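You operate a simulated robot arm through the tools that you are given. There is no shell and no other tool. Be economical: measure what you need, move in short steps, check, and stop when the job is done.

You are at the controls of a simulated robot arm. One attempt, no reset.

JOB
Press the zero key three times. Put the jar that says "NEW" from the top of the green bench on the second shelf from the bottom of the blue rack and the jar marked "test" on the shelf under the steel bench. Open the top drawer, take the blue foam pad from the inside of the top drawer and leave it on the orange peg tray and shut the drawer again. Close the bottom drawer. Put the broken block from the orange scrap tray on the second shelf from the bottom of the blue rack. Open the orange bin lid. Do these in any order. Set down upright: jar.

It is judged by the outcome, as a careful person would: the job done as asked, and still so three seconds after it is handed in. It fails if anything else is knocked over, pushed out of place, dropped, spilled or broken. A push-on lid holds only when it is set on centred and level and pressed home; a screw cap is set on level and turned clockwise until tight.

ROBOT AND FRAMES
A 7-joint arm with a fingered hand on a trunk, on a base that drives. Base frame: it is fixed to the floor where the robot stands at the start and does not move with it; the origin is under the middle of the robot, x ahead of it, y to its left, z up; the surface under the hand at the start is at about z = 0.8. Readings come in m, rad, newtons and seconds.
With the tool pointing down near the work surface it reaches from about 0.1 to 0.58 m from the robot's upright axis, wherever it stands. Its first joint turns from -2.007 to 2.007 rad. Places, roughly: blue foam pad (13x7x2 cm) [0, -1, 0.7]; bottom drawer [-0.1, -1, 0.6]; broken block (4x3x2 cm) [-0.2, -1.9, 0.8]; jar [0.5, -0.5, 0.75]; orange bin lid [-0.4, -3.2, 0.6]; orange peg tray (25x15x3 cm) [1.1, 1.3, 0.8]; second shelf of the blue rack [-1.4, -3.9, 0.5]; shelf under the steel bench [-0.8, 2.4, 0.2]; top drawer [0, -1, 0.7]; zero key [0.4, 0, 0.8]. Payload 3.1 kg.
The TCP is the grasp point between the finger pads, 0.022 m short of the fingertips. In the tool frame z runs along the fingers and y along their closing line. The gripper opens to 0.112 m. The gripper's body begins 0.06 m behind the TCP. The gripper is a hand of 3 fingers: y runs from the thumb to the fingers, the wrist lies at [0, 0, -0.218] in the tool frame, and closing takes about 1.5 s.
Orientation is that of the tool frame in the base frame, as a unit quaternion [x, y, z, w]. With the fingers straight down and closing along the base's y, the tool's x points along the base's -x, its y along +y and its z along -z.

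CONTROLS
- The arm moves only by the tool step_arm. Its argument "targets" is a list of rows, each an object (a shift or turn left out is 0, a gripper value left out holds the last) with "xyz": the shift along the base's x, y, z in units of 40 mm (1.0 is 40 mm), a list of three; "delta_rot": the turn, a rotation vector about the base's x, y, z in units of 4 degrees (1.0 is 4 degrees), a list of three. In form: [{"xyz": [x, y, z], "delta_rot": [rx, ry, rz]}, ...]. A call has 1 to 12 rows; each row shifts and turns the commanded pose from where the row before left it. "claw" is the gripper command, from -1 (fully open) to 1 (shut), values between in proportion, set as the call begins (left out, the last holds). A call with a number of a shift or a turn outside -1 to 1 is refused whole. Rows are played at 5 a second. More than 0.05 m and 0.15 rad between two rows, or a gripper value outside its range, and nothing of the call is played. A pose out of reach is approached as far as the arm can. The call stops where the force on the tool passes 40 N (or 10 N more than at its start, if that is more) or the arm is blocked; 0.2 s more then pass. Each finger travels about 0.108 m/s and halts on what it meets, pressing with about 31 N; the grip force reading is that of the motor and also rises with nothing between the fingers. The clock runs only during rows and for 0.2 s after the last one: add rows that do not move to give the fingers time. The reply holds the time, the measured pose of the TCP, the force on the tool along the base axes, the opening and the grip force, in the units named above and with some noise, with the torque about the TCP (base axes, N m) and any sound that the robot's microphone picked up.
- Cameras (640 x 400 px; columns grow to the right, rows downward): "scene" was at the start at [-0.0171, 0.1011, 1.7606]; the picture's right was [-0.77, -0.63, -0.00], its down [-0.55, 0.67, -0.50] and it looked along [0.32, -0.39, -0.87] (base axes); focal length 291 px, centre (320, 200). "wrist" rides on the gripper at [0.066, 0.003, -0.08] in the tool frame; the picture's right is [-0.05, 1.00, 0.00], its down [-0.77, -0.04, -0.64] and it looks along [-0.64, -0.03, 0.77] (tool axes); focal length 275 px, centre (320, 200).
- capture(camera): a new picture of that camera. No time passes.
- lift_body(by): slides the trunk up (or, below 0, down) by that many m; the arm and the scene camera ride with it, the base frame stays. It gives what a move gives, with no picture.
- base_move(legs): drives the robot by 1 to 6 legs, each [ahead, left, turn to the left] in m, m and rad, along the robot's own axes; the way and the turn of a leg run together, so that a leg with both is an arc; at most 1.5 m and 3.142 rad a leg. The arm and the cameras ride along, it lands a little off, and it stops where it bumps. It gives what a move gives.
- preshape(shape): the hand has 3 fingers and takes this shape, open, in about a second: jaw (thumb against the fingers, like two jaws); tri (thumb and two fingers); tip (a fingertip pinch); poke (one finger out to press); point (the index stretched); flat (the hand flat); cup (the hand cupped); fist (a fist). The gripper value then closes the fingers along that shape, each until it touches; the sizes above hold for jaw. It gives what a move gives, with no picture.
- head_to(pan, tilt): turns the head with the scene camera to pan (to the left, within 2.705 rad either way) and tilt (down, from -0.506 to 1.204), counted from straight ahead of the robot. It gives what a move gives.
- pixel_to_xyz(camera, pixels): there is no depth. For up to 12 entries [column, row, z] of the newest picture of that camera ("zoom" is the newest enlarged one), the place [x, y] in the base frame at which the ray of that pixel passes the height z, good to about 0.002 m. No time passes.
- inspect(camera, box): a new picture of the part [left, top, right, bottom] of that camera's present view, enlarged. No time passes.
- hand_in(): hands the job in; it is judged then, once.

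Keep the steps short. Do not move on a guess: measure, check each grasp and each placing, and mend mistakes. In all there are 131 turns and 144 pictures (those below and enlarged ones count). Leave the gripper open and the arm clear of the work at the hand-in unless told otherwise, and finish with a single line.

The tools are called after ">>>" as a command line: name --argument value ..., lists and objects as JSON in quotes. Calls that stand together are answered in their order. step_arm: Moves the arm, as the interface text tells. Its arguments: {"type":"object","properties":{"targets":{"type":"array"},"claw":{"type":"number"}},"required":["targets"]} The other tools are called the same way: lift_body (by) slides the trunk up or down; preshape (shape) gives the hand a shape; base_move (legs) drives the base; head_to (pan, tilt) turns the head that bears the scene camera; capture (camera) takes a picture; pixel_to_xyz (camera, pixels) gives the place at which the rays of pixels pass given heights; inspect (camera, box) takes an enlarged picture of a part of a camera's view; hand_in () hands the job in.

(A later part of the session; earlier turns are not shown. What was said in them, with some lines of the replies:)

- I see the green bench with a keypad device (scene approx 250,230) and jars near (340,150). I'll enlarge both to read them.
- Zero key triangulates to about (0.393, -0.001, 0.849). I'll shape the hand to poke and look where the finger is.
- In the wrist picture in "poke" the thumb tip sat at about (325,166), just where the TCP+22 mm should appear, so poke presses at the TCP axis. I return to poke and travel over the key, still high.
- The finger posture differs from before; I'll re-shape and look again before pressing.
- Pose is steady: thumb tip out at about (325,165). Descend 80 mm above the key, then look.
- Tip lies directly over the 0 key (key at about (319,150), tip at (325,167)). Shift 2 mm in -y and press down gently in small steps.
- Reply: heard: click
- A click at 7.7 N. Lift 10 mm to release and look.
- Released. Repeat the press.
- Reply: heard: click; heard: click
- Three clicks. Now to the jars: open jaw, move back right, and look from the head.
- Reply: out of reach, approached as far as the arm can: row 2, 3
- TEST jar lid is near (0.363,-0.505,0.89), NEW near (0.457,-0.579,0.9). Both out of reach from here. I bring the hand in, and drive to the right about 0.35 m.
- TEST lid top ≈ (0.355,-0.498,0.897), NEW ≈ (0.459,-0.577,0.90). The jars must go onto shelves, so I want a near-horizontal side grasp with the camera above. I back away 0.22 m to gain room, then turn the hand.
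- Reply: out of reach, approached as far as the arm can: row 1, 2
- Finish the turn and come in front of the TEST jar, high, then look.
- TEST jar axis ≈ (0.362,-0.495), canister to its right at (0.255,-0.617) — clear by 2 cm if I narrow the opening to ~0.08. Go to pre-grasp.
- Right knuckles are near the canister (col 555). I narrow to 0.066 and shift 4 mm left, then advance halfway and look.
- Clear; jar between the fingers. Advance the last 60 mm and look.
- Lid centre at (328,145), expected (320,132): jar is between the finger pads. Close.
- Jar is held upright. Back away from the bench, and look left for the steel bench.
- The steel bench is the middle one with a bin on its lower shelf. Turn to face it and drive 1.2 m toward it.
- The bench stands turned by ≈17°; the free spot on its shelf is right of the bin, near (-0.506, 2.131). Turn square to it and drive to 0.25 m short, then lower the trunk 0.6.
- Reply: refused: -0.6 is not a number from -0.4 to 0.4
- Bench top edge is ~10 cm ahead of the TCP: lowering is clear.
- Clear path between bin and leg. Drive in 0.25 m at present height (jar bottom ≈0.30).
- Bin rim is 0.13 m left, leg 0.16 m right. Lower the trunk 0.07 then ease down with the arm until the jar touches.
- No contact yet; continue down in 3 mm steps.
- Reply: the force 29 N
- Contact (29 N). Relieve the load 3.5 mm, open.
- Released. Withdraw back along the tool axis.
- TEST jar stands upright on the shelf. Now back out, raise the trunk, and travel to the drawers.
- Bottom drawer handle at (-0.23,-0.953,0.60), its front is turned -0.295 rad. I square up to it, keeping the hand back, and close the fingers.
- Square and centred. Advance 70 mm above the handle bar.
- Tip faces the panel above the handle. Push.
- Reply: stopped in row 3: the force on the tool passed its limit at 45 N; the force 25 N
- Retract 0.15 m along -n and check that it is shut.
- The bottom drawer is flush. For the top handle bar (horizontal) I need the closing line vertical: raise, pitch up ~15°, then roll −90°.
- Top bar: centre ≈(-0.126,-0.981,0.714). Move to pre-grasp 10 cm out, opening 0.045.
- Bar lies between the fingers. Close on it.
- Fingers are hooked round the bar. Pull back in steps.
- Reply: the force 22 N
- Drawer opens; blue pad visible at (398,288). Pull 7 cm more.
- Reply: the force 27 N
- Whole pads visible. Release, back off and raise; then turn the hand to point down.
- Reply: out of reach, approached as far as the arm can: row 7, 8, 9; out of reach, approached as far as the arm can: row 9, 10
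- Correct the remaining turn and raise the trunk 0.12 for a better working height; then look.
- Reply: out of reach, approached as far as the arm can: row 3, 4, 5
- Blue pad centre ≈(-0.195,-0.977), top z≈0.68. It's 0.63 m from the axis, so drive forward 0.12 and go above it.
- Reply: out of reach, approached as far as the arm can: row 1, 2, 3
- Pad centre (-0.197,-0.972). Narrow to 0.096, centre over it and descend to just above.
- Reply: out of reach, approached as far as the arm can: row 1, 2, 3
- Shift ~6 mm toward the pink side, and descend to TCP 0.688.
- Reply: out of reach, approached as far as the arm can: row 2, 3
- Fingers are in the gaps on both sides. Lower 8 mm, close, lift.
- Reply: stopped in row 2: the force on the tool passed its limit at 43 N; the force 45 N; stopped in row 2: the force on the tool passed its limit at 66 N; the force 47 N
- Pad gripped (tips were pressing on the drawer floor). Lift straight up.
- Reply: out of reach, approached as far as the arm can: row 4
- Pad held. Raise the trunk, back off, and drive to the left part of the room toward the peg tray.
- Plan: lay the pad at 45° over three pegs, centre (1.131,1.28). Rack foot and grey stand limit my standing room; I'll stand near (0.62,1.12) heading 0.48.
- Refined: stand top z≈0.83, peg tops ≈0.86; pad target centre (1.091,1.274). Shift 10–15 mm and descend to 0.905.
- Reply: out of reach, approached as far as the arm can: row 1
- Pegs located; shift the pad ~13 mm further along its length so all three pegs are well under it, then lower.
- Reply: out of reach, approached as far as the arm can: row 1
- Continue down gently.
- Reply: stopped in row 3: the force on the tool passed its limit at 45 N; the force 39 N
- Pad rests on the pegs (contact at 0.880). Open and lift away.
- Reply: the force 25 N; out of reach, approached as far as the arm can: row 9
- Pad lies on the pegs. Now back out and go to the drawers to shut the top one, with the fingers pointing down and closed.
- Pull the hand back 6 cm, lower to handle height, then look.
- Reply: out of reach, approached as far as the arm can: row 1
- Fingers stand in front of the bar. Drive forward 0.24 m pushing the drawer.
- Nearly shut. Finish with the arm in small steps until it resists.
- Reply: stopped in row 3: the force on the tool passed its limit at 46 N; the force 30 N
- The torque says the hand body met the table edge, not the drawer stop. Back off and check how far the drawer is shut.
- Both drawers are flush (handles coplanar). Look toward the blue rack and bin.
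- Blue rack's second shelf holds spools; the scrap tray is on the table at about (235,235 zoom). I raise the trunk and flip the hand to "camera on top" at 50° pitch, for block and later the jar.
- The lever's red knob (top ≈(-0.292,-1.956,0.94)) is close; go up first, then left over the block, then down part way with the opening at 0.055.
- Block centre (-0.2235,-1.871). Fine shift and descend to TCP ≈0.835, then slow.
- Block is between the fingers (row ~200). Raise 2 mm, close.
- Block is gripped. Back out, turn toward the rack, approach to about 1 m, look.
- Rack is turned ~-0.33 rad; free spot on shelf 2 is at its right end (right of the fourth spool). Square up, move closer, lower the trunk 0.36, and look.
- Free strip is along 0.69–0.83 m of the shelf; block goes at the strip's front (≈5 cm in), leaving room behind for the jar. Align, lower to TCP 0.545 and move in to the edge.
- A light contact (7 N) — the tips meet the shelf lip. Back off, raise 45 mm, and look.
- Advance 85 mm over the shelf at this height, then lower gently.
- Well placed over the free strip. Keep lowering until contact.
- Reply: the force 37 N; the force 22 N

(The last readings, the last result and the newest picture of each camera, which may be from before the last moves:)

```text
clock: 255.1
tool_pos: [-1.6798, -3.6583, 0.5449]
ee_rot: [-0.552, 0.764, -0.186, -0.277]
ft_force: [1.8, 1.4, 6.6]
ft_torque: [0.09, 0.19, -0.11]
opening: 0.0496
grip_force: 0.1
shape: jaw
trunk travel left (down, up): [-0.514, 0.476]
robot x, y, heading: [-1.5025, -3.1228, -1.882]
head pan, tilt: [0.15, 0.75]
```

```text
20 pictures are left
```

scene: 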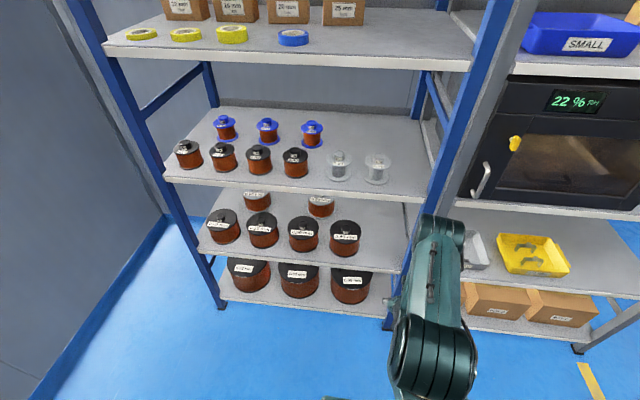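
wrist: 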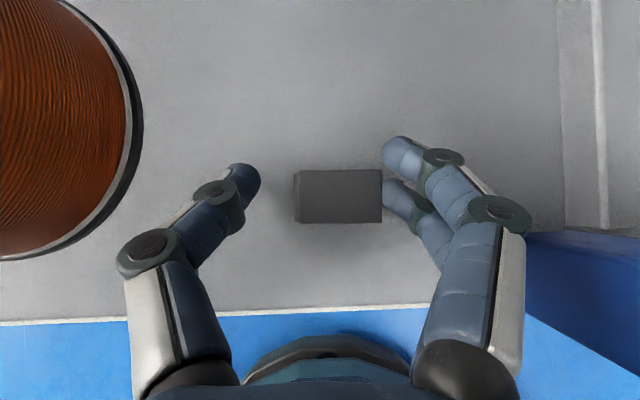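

Block lies flat on the shelf. Ease right 4 mm off it, then withdraw back-and-up.

>>> step_arm --targets '[{"xyz": [-0.08, 0.03, 0.1]}, {"xyz": [0.1, 0.3, 0.5]}, {"xyz": [0.16, 0.48, 0.5]}, {"xyz": [0.2, 0.6, 0.2]}, {"xyz": [0.25, 0.72, 0]}, {"xyz": [0.25, 0.72, 0]}]'

>>> base_move --legs '[[-0.3, 0, 0]]'

>>> lift_body --by 0.34

>>> head_to --pan 0.9 --tilt 0.7

>>> capture --camera "scene"

```text
clock: 256.5
tool_pos: [-1.644, -3.545, 0.5968]
ee_rot: [-0.552, 0.763, -0.188, -0.278]
ft_force: [0.7, 0.3, 0.1]
ft_torque: [0.0, 0.0, 0.0]
opening: 0.05
grip_force: 0.1
shape: jaw
trunk travel left (down, up): [-0.514, 0.476]
robot x, y, heading: [-1.5029, -3.1288, -1.89]
head pan, tilt: [0.15, 0.75]
```

```text
clock: 258.6
tool_pos: [-1.5521, -3.2589, 0.5959]
ee_rot: [-0.551, 0.764, -0.187, -0.28]
ft_force: [-0.3, -0.4, -0.4]
ft_torque: [0.0, -0.02, -0.05]
opening: 0.0501
grip_force: 0.0
shape: jaw
trunk travel left (down, up): [-0.514, 0.476]
robot x, y, heading: [-1.4079, -2.8376, -1.886]
head pan, tilt: [0.15, 0.75]
```

```text
clock: 261.9
tool_pos: [-1.5514, -3.2586, 0.9364]
ee_rot: [-0.551, 0.764, -0.187, -0.278]
ft_force: [-0.6, -0.1, -0.5]
ft_torque: [0.0, -0.01, 0.01]
opening: 0.0497
grip_force: 0.1
shape: jaw
trunk travel left (down, up): [-0.854, 0.136]
robot x, y, heading: [-1.4142, -2.8379, -1.883]
head pan, tilt: [0.15, 0.75]
```

```text
clock: 263.0
tool_pos: [-1.5519, -3.2581, 0.937]
ee_rot: [-0.552, 0.764, -0.187, -0.279]
ft_force: [0.6, -0.4, 0.0]
ft_torque: [0.0, 0.01, -0.01]
opening: 0.05
grip_force: 0.0
shape: jaw
trunk travel left (down, up): [-0.854, 0.136]
robot x, y, heading: [-1.4114, -2.837, -1.884]
head pan, tilt: [0.901, 0.7]
```

```text
19 pictures are left
```

scene: 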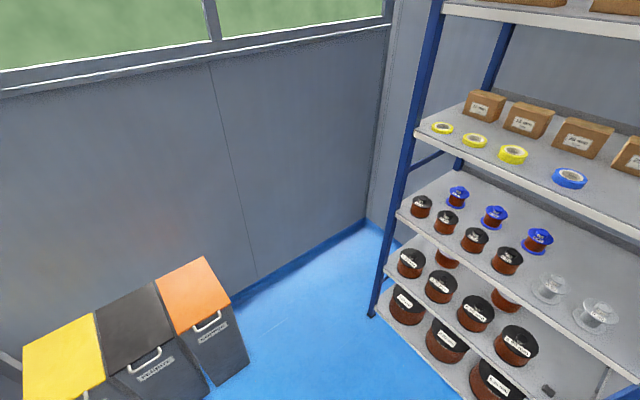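

Bin seen: orange lid with a white handle at the front (208,322). Enlarge it.

>>> inspect --camera "scene" --box '[140, 245, 260, 385]'

>>> pixel_to_xyz --camera "scene" --pixels '[[157, 282, 0.62], [206, 257, 0.62], [231, 301, 0.62], [175, 333, 0.62], [195, 328, 0.6], [221, 314, 0.6]]'

```text
2.86 times, centred on (200, 315) of scene
```

zoom: 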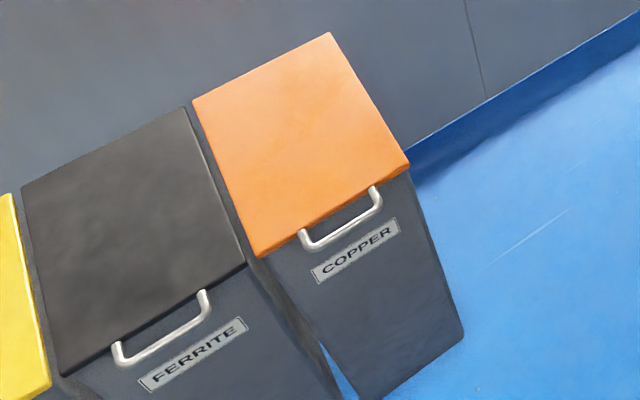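

```text
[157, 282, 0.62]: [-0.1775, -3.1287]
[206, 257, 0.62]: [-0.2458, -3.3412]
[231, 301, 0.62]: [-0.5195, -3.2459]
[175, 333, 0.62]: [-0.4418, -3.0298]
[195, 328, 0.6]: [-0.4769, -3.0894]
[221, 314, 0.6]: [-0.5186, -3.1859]
```

Copper bin: handle bar centre ≈(-0.498,-3.138,0.6), lid hinged at the back, facing heading −0.346. Turn toward it, level the hand (pitch up ~58°), close the fingers to make a hook, lower the trunk, and look.

>>> base_move --legs '[[0, 0, 1.538], [0.4, 0.027, 0]]'

>>> step_arm --targets '[{"delta_rot": [-0.339, -0.94, 0]}, {"delta_rot": [-0.339, -0.94, 0]}, {"delta_rot": [-0.339, -0.94, 0]}, {"delta_rot": [-0.339, -0.94, 0]}, {"delta_rot": [-0.339, -0.94, 0]}, {"delta_rot": [-0.339, -0.94, 0]}, {"delta_rot": [-0.339, -0.94, 0]}, {"delta_rot": [-0.339, -0.94, 0]}, {"delta_rot": [-0.339, -0.94, 0]}, {"delta_rot": [-0.339, -0.94, 0]}, {"delta_rot": [-0.339, -0.94, 0]}]' --claw 1

>>> lift_body --by -0.26

>>> head_to --pan 0 --tilt 0.8

>>> capture --camera "wrist"

>>> capture --camera "scene"

```text
clock: 269.2
tool_pos: [-0.6131, -3.1181, 0.937]
ee_rot: [0.926, -0.172, 0.328, 0.073]
ft_force: [-0.6, 0.3, 0.3]
ft_torque: [0.01, -0.01, -0.04]
opening: 0.0502
grip_force: 0.0
shape: jaw
trunk travel left (down, up): [-0.854, 0.136]
robot x, y, heading: [-1.0265, -2.9545, -0.36]
head pan, tilt: [0.901, 0.7]
```

```text
clock: 271.6
tool_pos: [-0.613, -3.1181, 0.9364]
ee_rot: [0.734, -0.143, 0.652, 0.124]
ft_force: [-0.4, 0.7, 0.8]
ft_torque: [-0.01, -0.03, 0.01]
opening: 0.0001
grip_force: 31.0
shape: jaw
trunk travel left (down, up): [-0.854, 0.136]
robot x, y, heading: [-1.0242, -2.9534, -0.36]
head pan, tilt: [0.901, 0.7]
```

```text
clock: 274.3
tool_pos: [-0.6134, -3.1178, 0.676]
ee_rot: [0.734, -0.144, 0.652, 0.125]
ft_force: [-0.4, 0.6, -0.3]
ft_torque: [0.03, 0.01, 0.05]
opening: 0.0
grip_force: 30.8
shape: jaw
trunk travel left (down, up): [-0.594, 0.396]
robot x, y, heading: [-1.0258, -2.9526, -0.362]
head pan, tilt: [0.901, 0.7]
```

```text
clock: 275.5
tool_pos: [-0.6131, -3.1168, 0.6762]
ee_rot: [0.734, -0.143, 0.652, 0.125]
ft_force: [0.9, -0.1, -0.5]
ft_torque: [-0.02, 0.02, -0.04]
opening: 0.0001
grip_force: 31.3
shape: jaw
trunk travel left (down, up): [-0.594, 0.396]
robot x, y, heading: [-1.0272, -2.9569, -0.361]
head pan, tilt: [0.0, 0.799]
```

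```text
17 pictures are left
```

wrist: 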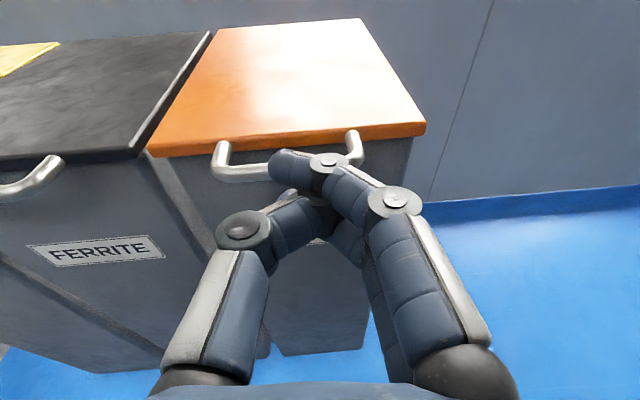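

```text
16 pictures are left
```

scene: 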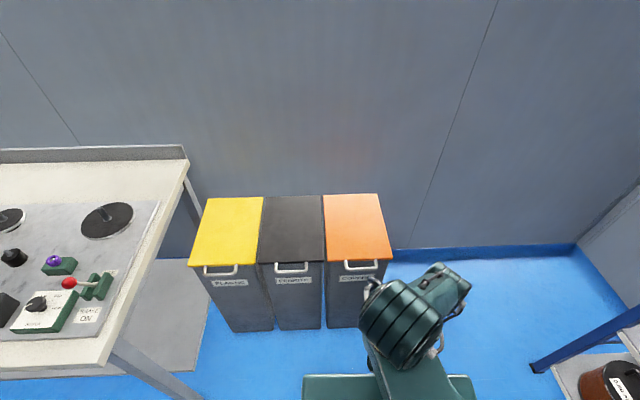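

>>> pixel_to_xyz --camera "wrist" --pixels '[[425, 125, 0.6], [425, 125, 0.62], [425, 125, 0.64], [150, 148, 0.6], [150, 148, 0.62], [218, 176, 0.58], [218, 176, 0.6], [218, 176, 0.62]]'

>>> pixel_to_xyz --camera "scene" --pixels '[[393, 257, 0.6], [393, 257, 0.62], [393, 257, 0.64], [326, 260, 0.62], [345, 269, 0.58], [345, 269, 0.6], [345, 269, 0.62], [377, 269, 0.6], [324, 196, 0.64], [377, 194, 0.64]]'

```text
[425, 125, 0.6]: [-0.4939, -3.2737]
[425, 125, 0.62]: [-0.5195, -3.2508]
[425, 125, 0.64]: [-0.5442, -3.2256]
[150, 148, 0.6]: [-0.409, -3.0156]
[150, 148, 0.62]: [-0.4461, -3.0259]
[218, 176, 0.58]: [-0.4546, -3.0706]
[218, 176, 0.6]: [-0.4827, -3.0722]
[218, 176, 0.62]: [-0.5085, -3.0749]
```

```text
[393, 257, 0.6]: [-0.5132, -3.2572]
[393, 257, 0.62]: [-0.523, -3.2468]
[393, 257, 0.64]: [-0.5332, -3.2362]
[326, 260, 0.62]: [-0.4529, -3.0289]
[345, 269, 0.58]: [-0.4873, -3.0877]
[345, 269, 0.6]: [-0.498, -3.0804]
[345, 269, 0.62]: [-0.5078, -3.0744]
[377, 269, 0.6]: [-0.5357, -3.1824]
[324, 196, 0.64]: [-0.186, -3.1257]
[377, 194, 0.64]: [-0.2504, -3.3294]
```

Bar centre ≈(-0.527,-3.125,0.62), hinge 0.33 m behind. Lower to z 0.575, then slide the closed fingertips under the bar.

>>> step_arm --targets '[{"xyz": [0, 0.2, -0.8]}, {"xyz": [0, 0.2, -0.8]}, {"xyz": [0, 0.05, -0.9]}, {"xyz": [0.6, -0.2, 0]}, {"xyz": [0.6, -0.2, 0]}, {"xyz": [0.6, -0.2, 0]}, {}]'

>>> capture --camera "wrist"

```text
clock: 277.1
tool_pos: [-0.5408, -3.1241, 0.575]
ee_rot: [0.733, -0.143, 0.653, 0.124]
ft_force: [-0.5, 0.4, -0.1]
ft_torque: [0.04, -0.02, 0.01]
opening: 0.0002
grip_force: 30.5
shape: jaw
trunk travel left (down, up): [-0.594, 0.396]
robot x, y, heading: [-1.0209, -2.9556, -0.358]
head pan, tilt: [0.0, 0.799]
```

```text
15 pictures are left
```

wrist: 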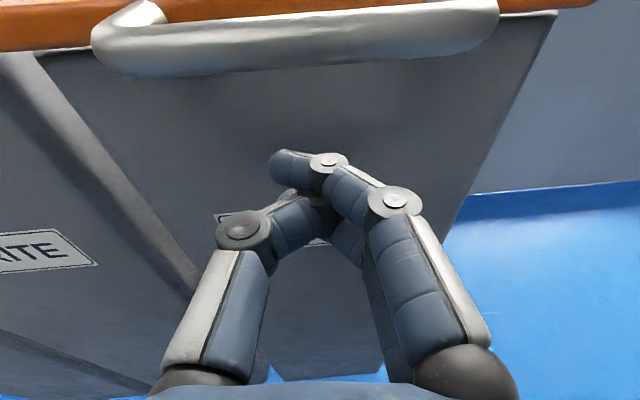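

Fingers are under the middle of the bar. Lift along the hinge arc to ~40°.

>>> step_arm --targets '[{"xyz": [0, 0, 0.35]}, {"xyz": [0.05, -0.016, 0.937]}, {"xyz": [0.151, -0.049, 0.925]}, {"xyz": [0.25, -0.082, 0.901]}, {"xyz": [0.345, -0.113, 0.865]}, {"xyz": [0.436, -0.142, 0.819]}, {"xyz": [0.521, -0.17, 0.761]}]'

>>> capture --camera "scene"

```text
clock: 278.7
tool_pos: [-0.4729, -3.1465, 0.7985]
ee_rot: [0.734, -0.143, 0.652, 0.125]
ft_force: [-0.4, 1.4, -0.8]
ft_torque: [0.0, -0.02, -0.05]
opening: 0.0
grip_force: 31.0
shape: jaw
trunk travel left (down, up): [-0.594, 0.396]
robot x, y, heading: [-1.025, -2.9583, -0.36]
head pan, tilt: [0.0, 0.799]
```

```text
14 pictures are left
```

scene: 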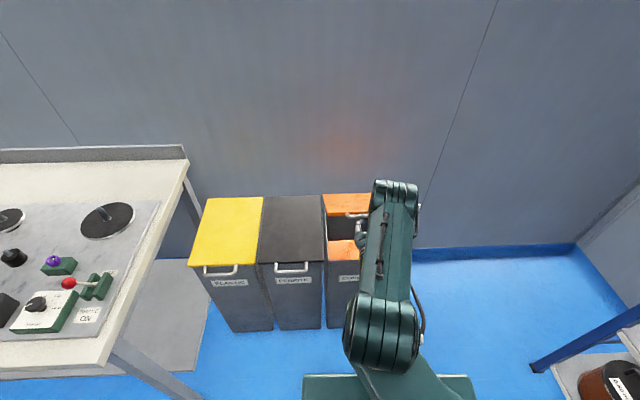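

Lid is rising with the handle at (357,215). Continue along the arc.

>>> step_arm --targets '[{"xyz": [0.6, -0.196, 0.695]}, {"xyz": [0.67, -0.219, 0.619]}, {"xyz": [0.733, -0.239, 0.535]}, {"xyz": [0.786, -0.256, 0.444]}, {"xyz": [0.829, -0.27, 0.348]}, {"xyz": [0.861, -0.281, 0.247]}]'

>>> capture --camera "scene"

```text
clock: 280.1
tool_pos: [-0.2973, -3.2036, 0.9223]
ee_rot: [0.728, -0.144, 0.659, 0.126]
ft_force: [-7.8, -0.6, 29.3]
ft_torque: [0.32, -0.48, 0.0]
opening: 0.0001
grip_force: 31.6
shape: jaw
trunk travel left (down, up): [-0.594, 0.396]
robot x, y, heading: [-1.0215, -2.9563, -0.365]
head pan, tilt: [0.0, 0.799]
```

```text
13 pictures are left
```

scene: 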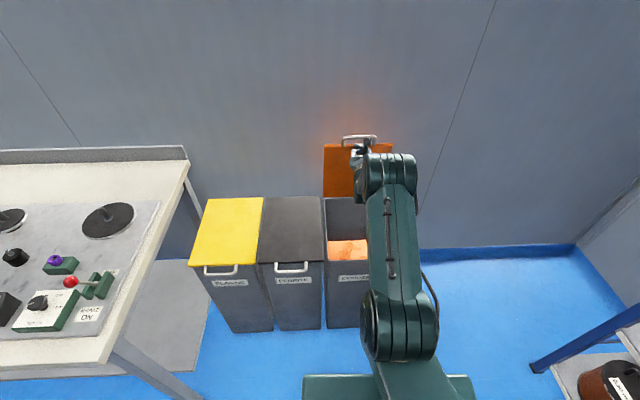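

Lid is almost upright (handle at (358,138)). Push it further back past vertical.

>>> step_arm --targets '[{"xyz": [0.4, -0.13, 0.25]}, {"xyz": [0.6, -0.195, 0.1]}, {"xyz": [0.6, -0.195, 0]}, {"xyz": [0.6, -0.195, -0.05]}, {}]'

>>> capture --camera "scene"

```text
clock: 280.9
tool_pos: [-0.2517, -3.2242, 0.9308]
ee_rot: [0.733, -0.147, 0.652, 0.127]
ft_force: [-31.6, 9.0, 6.3]
ft_torque: [0.15, -0.08, 0.4]
opening: 0.0001
grip_force: 31.0
shape: jaw
trunk travel left (down, up): [-0.594, 0.396]
robot x, y, heading: [-1.0236, -2.9573, -0.362]
head pan, tilt: [0.0, 0.799]
stopped in row 3: the force on the tool passed its limit at 46 N (the readings are from after the stop); the commanded pose is now the measured one
```

```text
12 pictures are left
```

scene: 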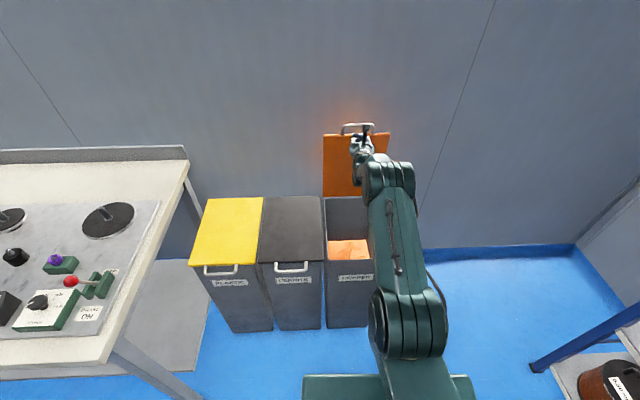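

It resists at the stop. Withdraw slowly and check the lid stays.

>>> step_arm --targets '[{"xyz": [-0.2, 0.065, 0]}, {"xyz": [-0.4, 0.13, 0]}, {"xyz": [-0.8, 0.26, 0]}, {"xyz": [-0.9, 0.29, 0]}, {}, {}, {}]'

>>> capture --camera "scene"

```text
clock: 282.4
tool_pos: [-0.3363, -3.1956, 0.9258]
ee_rot: [0.735, -0.147, 0.65, 0.127]
ft_force: [-0.3, -0.2, -0.1]
ft_torque: [0.02, 0.0, 0.01]
opening: 0.0003
grip_force: 30.8
shape: jaw
trunk travel left (down, up): [-0.594, 0.396]
robot x, y, heading: [-1.0246, -2.9562, -0.365]
head pan, tilt: [0.0, 0.799]
```

```text
11 pictures are left
```

scene: 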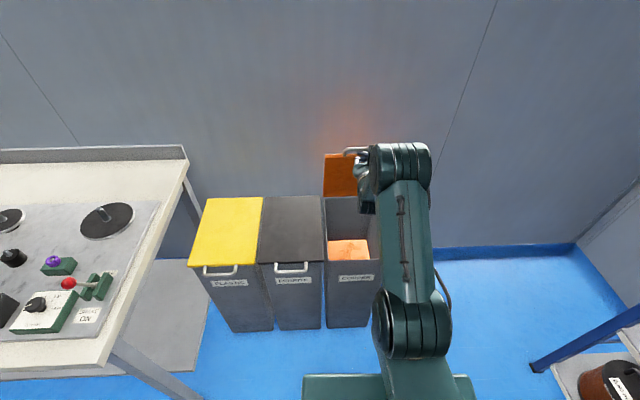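

>>> capture --camera "wrist"

```text
10 pictures are left
```

wrist: 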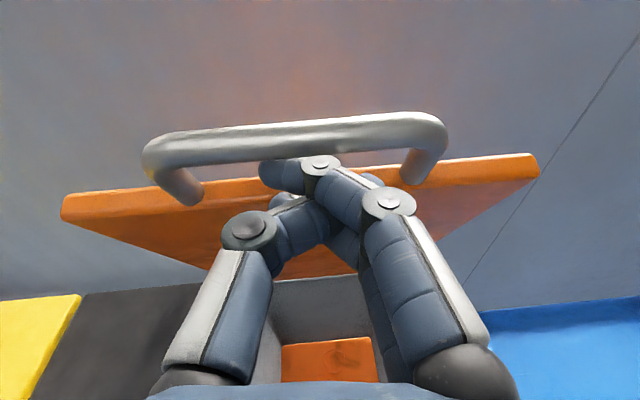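

>>> pixel_to_xyz --camera "scene" --pixels '[[323, 135, 0.907], [323, 135, 0.88], [324, 145, 0.907], [389, 133, 0.907], [323, 197, 0.62], [405, 250, 0.0]]'

```text
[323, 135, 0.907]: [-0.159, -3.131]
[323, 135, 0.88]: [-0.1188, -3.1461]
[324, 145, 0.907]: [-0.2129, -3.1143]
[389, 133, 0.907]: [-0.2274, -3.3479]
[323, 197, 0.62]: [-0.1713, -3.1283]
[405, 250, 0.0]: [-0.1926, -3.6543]
```

The finger runs through the handle loop and dragged the lid back. At the stop it was ~2° past vertical. Push to the stop again, raise slightly to free the finger within the loop, then withdraw.

>>> step_arm --targets '[{"xyz": [0.5, -0.16, 0.12]}, {"xyz": [0.5, -0.16, 0.05]}, {"xyz": [0.5, -0.16, 0]}, {"xyz": [0.5, -0.16, 0]}, {"xyz": [0.3, -0.1, 0]}, {"xyz": [0.2, -0.06, 0]}]'

>>> step_arm --targets '[{"xyz": [0, 0, 0.1]}, {}]'

>>> step_arm --targets '[{"xyz": [-0.15, 0.05, 0]}, {"xyz": [-0.15, 0.05, 0]}, {"xyz": [-0.2, 0.065, 0]}, {"xyz": [-0.2, 0.065, 0]}, {"xyz": [-0.2, 0.065, 0]}]'

>>> capture --camera "wrist"

```text
clock: 283.8
tool_pos: [-0.2483, -3.2246, 0.9338]
ee_rot: [0.737, -0.148, 0.647, 0.127]
ft_force: [-29.6, 9.0, 5.5]
ft_torque: [-0.04, 0.07, 0.09]
opening: 0.0001
grip_force: 30.8
shape: jaw
trunk travel left (down, up): [-0.594, 0.396]
robot x, y, heading: [-1.0279, -2.9551, -0.367]
head pan, tilt: [0.0, 0.799]
stopped in row 6: the force on the tool passed its limit at 50 N (the readings are from after the stop); the commanded pose is now the measured one
```

```text
clock: 284.5
tool_pos: [-0.2486, -3.2258, 0.9332]
ee_rot: [0.74, -0.148, 0.644, 0.126]
ft_force: [-26.3, 8.2, 4.1]
ft_torque: [-0.08, 0.08, 0.1]
opening: 0.0
grip_force: 30.7
shape: jaw
trunk travel left (down, up): [-0.594, 0.396]
robot x, y, heading: [-1.0247, -2.9612, -0.364]
head pan, tilt: [0.0, 0.799]
stopped in row 2: the force on the tool passed its limit at 42 N (the readings are from after the stop); the commanded pose is now the measured one
```

```text
clock: 285.7
tool_pos: [-0.2799, -3.2161, 0.9267]
ee_rot: [0.741, -0.149, 0.642, 0.127]
ft_force: [-0.5, -0.1, 1.4]
ft_torque: [0.01, -0.03, -0.01]
opening: 0.0
grip_force: 30.3
shape: jaw
trunk travel left (down, up): [-0.594, 0.396]
robot x, y, heading: [-1.0278, -2.9554, -0.366]
head pan, tilt: [0.0, 0.799]
```

```text
9 pictures are left
```

wrist: 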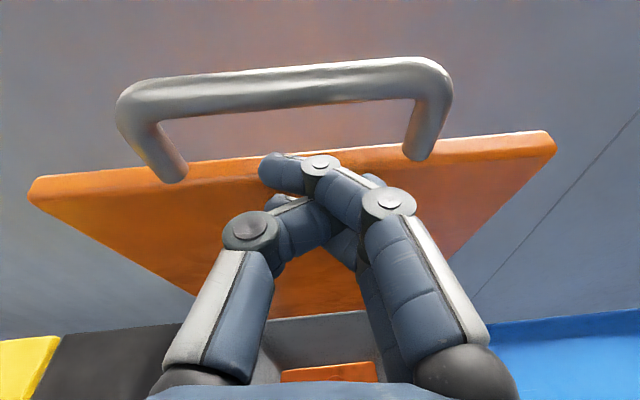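

>>> step_arm --targets '[{"xyz": [-0.3, 0.1, 0]}, {"xyz": [-0.4, 0.13, 0]}, {"xyz": [-0.4, 0.13, 0]}, {"xyz": [-0.4, 0.13, 0]}, {}, {}]'

>>> capture --camera "wrist"

```text
clock: 287.1
tool_pos: [-0.342, -3.1955, 0.9284]
ee_rot: [0.742, -0.148, 0.641, 0.126]
ft_force: [0.1, -0.5, 0.3]
ft_torque: [0.01, 0.0, -0.01]
opening: 0.0
grip_force: 31.7
shape: jaw
trunk travel left (down, up): [-0.594, 0.396]
robot x, y, heading: [-1.0296, -2.9571, -0.361]
head pan, tilt: [0.0, 0.799]
```

```text
8 pictures are left
```

wrist: 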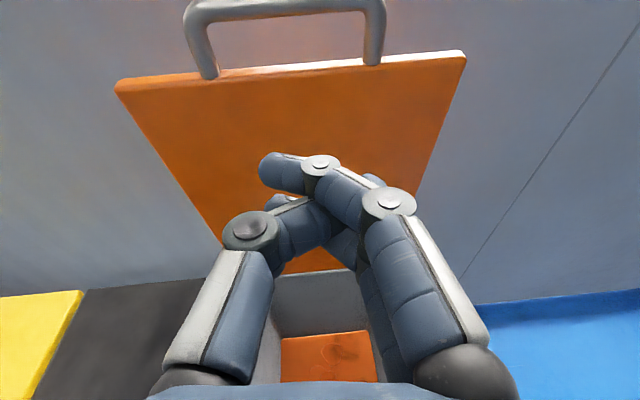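

The lid now stands open on its own, hand free. Next the NEW jar, in one run: retract, back off, raise, pitch the hand down to ~27°, drive to the green bench, lower in front of the jar, and look.

>>> step_arm --targets '[{"xyz": [-0.94, 0.35, 0]}, {"xyz": [-0.94, 0.35, 0]}, {"xyz": [-0.94, 0.35, 0]}, {"xyz": [-0.94, 0.35, 0]}, {"xyz": [-0.94, 0.35, 0]}, {"delta_rot": [0.36, 0.93, 0]}, {"delta_rot": [0.36, 0.93, 0]}, {"delta_rot": [0.36, 0.93, 0]}, {"delta_rot": [0.36, 0.93, 0]}, {"delta_rot": [0.2, 0.5, 0]}]'

>>> base_move --legs '[[-0.35, 0, 0], [0, 0, 0.041]]'

>>> lift_body --by 0.3

>>> base_move --legs '[[-0.181, 1.2725, 0], [-0.181, 1.2725, 0], [0.603, 0.15, 0]]'

>>> step_arm --targets '[{"xyz": [0, 0, -0.9]}, {"xyz": [0, 0, -0.9]}, {"xyz": [0, 0, -0.9]}, {"xyz": [0, 0, -0.9]}, {"xyz": [0, 0, -0.9]}, {"xyz": [0, 0, -0.9]}, {}]' --claw -0.25

>>> capture --camera "wrist"

```text
clock: 289.3
tool_pos: [-0.5277, -3.1248, 0.9284]
ee_rot: [0.834, -0.165, 0.517, 0.104]
ft_force: [0.3, -1.4, 0.8]
ft_torque: [-0.02, 0.0, -0.01]
opening: 0.0
grip_force: 30.8
shape: jaw
trunk travel left (down, up): [-0.594, 0.396]
robot x, y, heading: [-1.0256, -2.9556, -0.366]
head pan, tilt: [0.0, 0.799]
```

```text
clock: 292.0
tool_pos: [-0.8489, -2.9814, 0.9281]
ee_rot: [0.836, -0.149, 0.519, 0.094]
ft_force: [1.1, 0.5, -0.2]
ft_torque: [-0.03, -0.01, -0.01]
opening: 0.0001
grip_force: 31.3
shape: jaw
trunk travel left (down, up): [-0.594, 0.396]
robot x, y, heading: [-1.3514, -2.8309, -0.319]
head pan, tilt: [0.0, 0.799]
```

```text
clock: 295.0
tool_pos: [-0.8489, -2.9819, 1.2292]
ee_rot: [0.836, -0.148, 0.519, 0.094]
ft_force: [0.3, 0.4, -0.1]
ft_torque: [-0.04, -0.01, -0.01]
opening: 0.0
grip_force: 30.6
shape: jaw
trunk travel left (down, up): [-0.894, 0.096]
robot x, y, heading: [-1.3543, -2.8311, -0.325]
head pan, tilt: [0.0, 0.799]
```

```text
clock: 310.5
tool_pos: [0.2626, -0.5398, 1.2289]
ee_rot: [0.835, -0.157, 0.518, 0.099]
ft_force: [0.9, -1.2, -0.2]
ft_torque: [0.0, -0.05, 0.02]
opening: 0.0
grip_force: 30.4
shape: jaw
trunk travel left (down, up): [-0.894, 0.096]
robot x, y, heading: [-0.2373, -0.376, -0.339]
head pan, tilt: [0.0, 0.799]
```

```text
clock: 312.1
tool_pos: [0.2618, -0.5385, 1.0112]
ee_rot: [0.835, -0.158, 0.518, 0.1]
ft_force: [-0.5, -0.1, 0.9]
ft_torque: [-0.01, -0.03, -0.02]
opening: 0.0694
grip_force: 0.1
shape: jaw
trunk travel left (down, up): [-0.894, 0.096]
robot x, y, heading: [-0.2341, -0.3781, -0.348]
head pan, tilt: [0.0, 0.799]
```

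```text
7 pictures are left
```

wrist: 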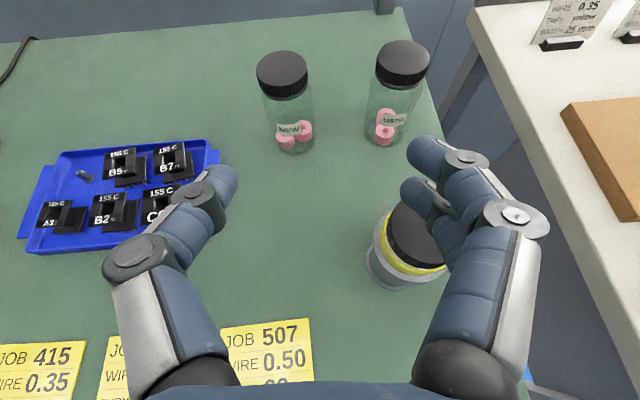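

The picture agrees with NEW at (0.464,-0.575) within 2 mm (lid seen at (281,68), predicted (283,71)). Approach clear of the canister, straddle, close, and lift.

>>> step_arm --targets '[{"xyz": [0.69, 0, -0.66]}, {"xyz": [0.69, 0, -0.66]}, {"xyz": [0.69, 0, -0.66]}, {"xyz": [0.68, 0, -0.64]}, {"xyz": [0.51, -0.2, -0.27]}, {"xyz": [0.51, -0.2, -0.27]}, {"xyz": [0.51, -0.2, -0.27]}, {"xyz": [0.51, -0.2, -0.27]}, {"xyz": [0.25, -0.1, -0.14]}, {}]'

>>> capture --camera "wrist"

>>> step_arm --targets '[{}, {}, {}, {}, {}, {}, {}]' --claw 1

>>> step_arm --targets '[{"xyz": [0, 0, 0.3]}, {"xyz": [0, 0, 0.6]}, {"xyz": [0, 0, 0.9]}, {"xyz": [0, 0, 0.9]}, {"xyz": [0, 0, 0.9]}]'

>>> capture --camera "wrist"

```text
clock: 314.3
tool_pos: [0.442, -0.5668, 0.8751]
ee_rot: [0.835, -0.158, 0.517, 0.1]
ft_force: [0.4, 0.6, -0.1]
ft_torque: [-0.01, 0.01, 0.0]
opening: 0.0697
grip_force: 0.0
shape: jaw
out of reach, approached as far as the arm can: row 8, 9
trunk travel left (down, up): [-0.894, 0.096]
robot x, y, heading: [-0.2368, -0.376, -0.342]
head pan, tilt: [0.0, 0.799]
```

```text
6 pictures are left
```

wrist: 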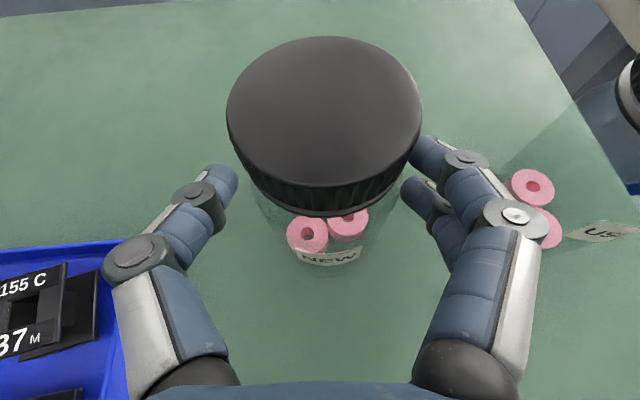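

```text
clock: 315.9
tool_pos: [0.4413, -0.568, 0.8761]
ee_rot: [0.835, -0.159, 0.517, 0.1]
ft_force: [-0.6, 1.0, -0.2]
ft_torque: [-0.01, -0.03, 0.03]
opening: 0.0468
grip_force: 30.9
shape: jaw
trunk travel left (down, up): [-0.894, 0.096]
robot x, y, heading: [-0.2383, -0.3791, -0.347]
head pan, tilt: [0.0, 0.799]
```

```text
clock: 317.1
tool_pos: [0.442, -0.5676, 1.0199]
ee_rot: [0.835, -0.158, 0.517, 0.1]
ft_force: [-0.1, -0.5, -1.8]
ft_torque: [0.0, 0.02, 0.02]
opening: 0.0464
grip_force: 31.0
shape: jaw
trunk travel left (down, up): [-0.894, 0.096]
robot x, y, heading: [-0.2352, -0.3797, -0.344]
head pan, tilt: [0.0, 0.799]
```

```text
5 pictures are left
```

wrist: 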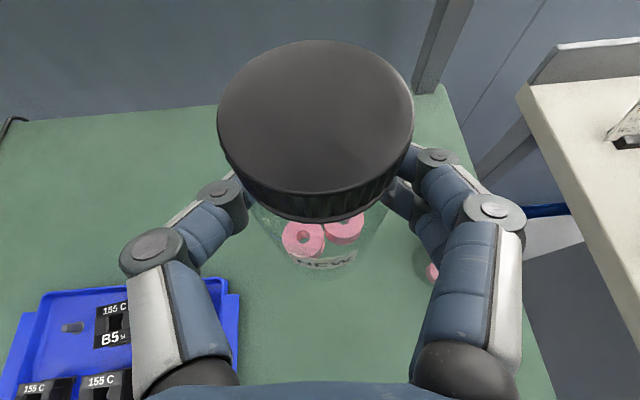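

NEW jar is held (opening 0.046) and upright. Back off, turn, drive to the rack, lower the trunk so the jar's bottom is just above shelf height, and look.

>>> base_move --legs '[[-0.6, 0, 0], [0, 0, -1.546], [1.35, 0.104, 0], [1.32, 0.104, 0]]'

>>> lift_body --by -0.355

>>> capture --camera "wrist"

```text
clock: 336.9
tool_pos: [-1.5939, -3.4697, 1.0205]
ee_rot: [-0.491, 0.694, -0.303, -0.431]
ft_force: [0.8, -0.3, -2.1]
ft_torque: [0.02, 0.0, 0.01]
opening: 0.0468
grip_force: 31.0
shape: jaw
trunk travel left (down, up): [-0.894, 0.096]
robot x, y, heading: [-1.4208, -2.7795, -1.884]
head pan, tilt: [0.0, 0.799]
```

```text
clock: 340.4
tool_pos: [-1.5936, -3.4692, 0.6657]
ee_rot: [-0.49, 0.694, -0.302, -0.432]
ft_force: [-0.6, -0.2, -1.1]
ft_torque: [0.03, 0.01, 0.0]
opening: 0.0465
grip_force: 31.1
shape: jaw
trunk travel left (down, up): [-0.539, 0.451]
robot x, y, heading: [-1.4281, -2.7829, -1.883]
head pan, tilt: [0.0, 0.799]
```

```text
4 pictures are left
```

wrist: 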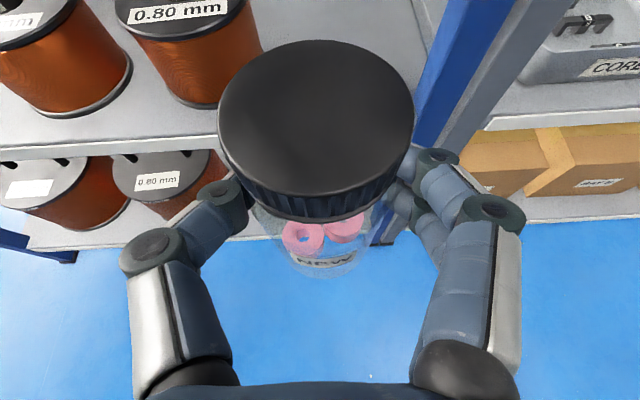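

Path between the fourth spool and the post is clear. Drive in 0.266 m with 22 mm to the right, and look.

>>> base_move --legs '[[0.266, -0.022, 0]]'

>>> capture --camera "wrist"

```text
clock: 342.2
tool_pos: [-1.6947, -3.712, 0.6645]
ee_rot: [-0.491, 0.694, -0.303, -0.431]
ft_force: [-0.4, 0.2, -1.9]
ft_torque: [0.03, 0.02, -0.02]
opening: 0.0465
grip_force: 31.2
shape: jaw
trunk travel left (down, up): [-0.539, 0.451]
robot x, y, heading: [-1.5309, -3.0292, -1.883]
head pan, tilt: [0.0, 0.799]
```

```text
3 pictures are left
```

wrist: 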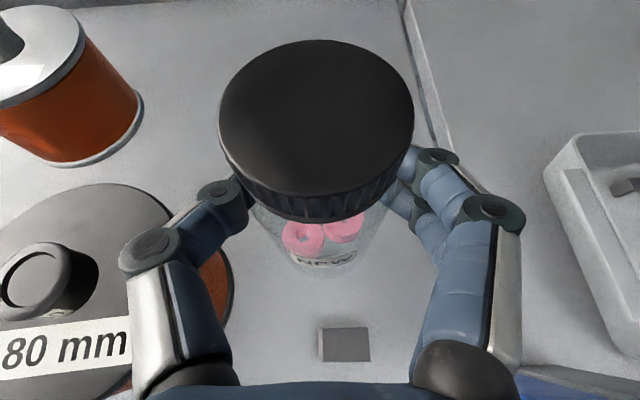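

Jar is behind the block, clear of the spool. Shift 4 mm right and lower gently to contact.

>>> step_arm --targets '[{"xyz": [-0.1, 0.03, -0.3]}, {"xyz": [0, 0, -0.3]}, {"xyz": [0, 0, -0.25]}, {"xyz": [0, 0, -0.1]}, {"xyz": [0, 0, -0.08]}, {"xyz": [0, 0, -0.08]}, {"xyz": [0, 0, -0.06]}, {}]'

```text
clock: 344.1
tool_pos: [-1.6979, -3.7106, 0.6172]
ee_rot: [-0.489, 0.694, -0.302, -0.433]
ft_force: [-0.1, 0.8, -1.1]
ft_torque: [0.04, -0.02, -0.02]
opening: 0.0466
grip_force: 31.0
shape: jaw
trunk travel left (down, up): [-0.539, 0.451]
robot x, y, heading: [-1.529, -3.0301, -1.881]
head pan, tilt: [0.0, 0.799]
5 turns are left
```

No contact yet; continue in 2.4 mm steps.

>>> step_arm --targets '[{"xyz": [0, 0, -0.06]}, {"xyz": [0, 0, -0.06]}, {"xyz": [0, 0, -0.06]}, {"xyz": [0, 0, -0.06]}, {"xyz": [0, 0, -0.06]}, {"xyz": [0, 0, -0.06]}, {"xyz": [0, 0, -0.06]}, {"xyz": [0, 0, -0.06]}]'

```text
clock: 345.9
tool_pos: [-1.6985, -3.7102, 0.5993]
ee_rot: [-0.49, 0.694, -0.303, -0.432]
ft_force: [-0.9, -0.6, -1.4]
ft_torque: [0.01, 0.02, 0.0]
opening: 0.0466
grip_force: 30.8
shape: jaw
trunk travel left (down, up): [-0.539, 0.451]
robot x, y, heading: [-1.5283, -3.0289, -1.882]
head pan, tilt: [0.0, 0.799]
4 turns are left
```

>>> step_arm --targets '[{"xyz": [0, 0, -0.06]}, {"xyz": [0, 0, -0.06]}, {"xyz": [0, 0, -0.06]}, {"xyz": [0, 0, -0.06]}, {"xyz": [0, 0, -0.06]}, {"xyz": [0, 0, -0.06]}, {"xyz": [0, 0, -0.06]}, {"xyz": [0, 0, -0.06]}, {"xyz": [0, 0, -0.06]}, {"xyz": [0, 0, -0.06]}, {"xyz": [0, 0, -0.06]}, {"xyz": [0, 0, -0.06]}]'

```text
clock: 347.4
tool_pos: [-1.6991, -3.7151, 0.5937]
ee_rot: [-0.484, 0.689, -0.309, -0.442]
ft_force: [1.6, 5.9, 23.7]
ft_torque: [-0.12, 0.13, -0.04]
opening: 0.0464
grip_force: 31.2
shape: jaw
trunk travel left (down, up): [-0.539, 0.451]
robot x, y, heading: [-1.528, -3.0252, -1.882]
head pan, tilt: [0.0, 0.799]
stopped in row 7: the force on the tool passed its limit at 41 N (the readings are from after the stop); the commanded pose is now the measured one
3 turns are left
```

Contact. Relieve slightly, open, withdraw along the tool axis, check, back away.

>>> step_arm --targets '[{"xyz": [0, 0, 0.05]}, {}]'

>>> step_arm --targets '[{}, {}, {}, {"xyz": [0.08, 0.22, 0.08]}, {"xyz": [0.19, 0.525, 0.25]}, {"xyz": [0.19, 0.525, 0.25]}, {"xyz": [0.19, 0.525, 0.25]}, {"xyz": [0.19, 0.525, 0.2]}]' --claw -0.25

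>>> capture --camera "wrist"

>>> base_move --legs '[[-0.4, 0, 0]]'

>>> capture --camera "scene"

```text
clock: 348.0
tool_pos: [-1.6991, -3.7132, 0.5921]
ee_rot: [-0.486, 0.69, -0.308, -0.439]
ft_force: [-0.6, 2.0, 21.4]
ft_torque: [-0.16, 0.2, -0.05]
opening: 0.0468
grip_force: 30.5
shape: jaw
trunk travel left (down, up): [-0.539, 0.451]
robot x, y, heading: [-1.5288, -3.0291, -1.883]
head pan, tilt: [0.0, 0.799]
```

```text
clock: 349.8
tool_pos: [-1.6664, -3.6221, 0.6318]
ee_rot: [-0.487, 0.692, -0.306, -0.437]
ft_force: [0.9, -1.5, -0.8]
ft_torque: [-0.01, -0.05, 0.02]
opening: 0.0698
grip_force: 0.0
shape: jaw
trunk travel left (down, up): [-0.539, 0.451]
robot x, y, heading: [-1.5287, -3.0291, -1.887]
head pan, tilt: [0.0, 0.799]
```

```text
2 pictures are left
```

wrist: 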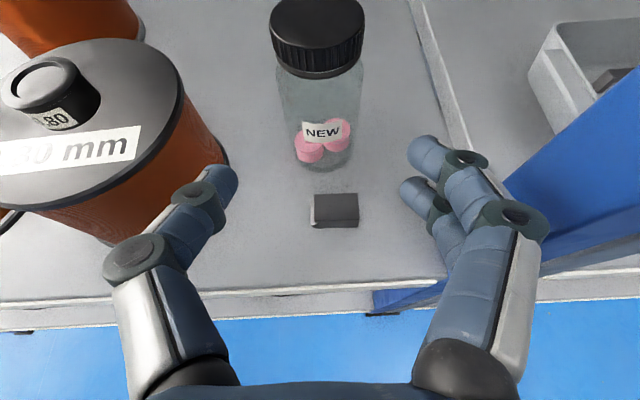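

```text
clock: 352.3
tool_pos: [-1.5433, -3.244, 0.6306]
ee_rot: [-0.488, 0.691, -0.308, -0.437]
ft_force: [0.4, 0.4, -0.6]
ft_torque: [-0.01, 0.02, -0.02]
opening: 0.0699
grip_force: 0.0
shape: jaw
trunk travel left (down, up): [-0.539, 0.451]
robot x, y, heading: [-1.4063, -2.6446, -1.882]
head pan, tilt: [0.0, 0.799]
```

```text
1 pictures are left
2 turns are left
```

scene: 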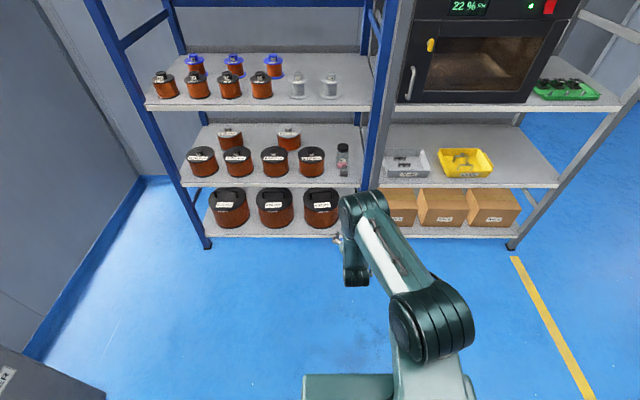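

The NEW jar stands upright on the second shelf with the block in front of it. The gripper is open and the arm is clear of the work, so I'm handing in.

>>> hand_in

```text
The job is handed in.
```

All the steps are done and the job is handed in: zero key pressed three times, both jars and the block placed, foam pad on the peg tray, both drawers shut, and the orange bin lid open.
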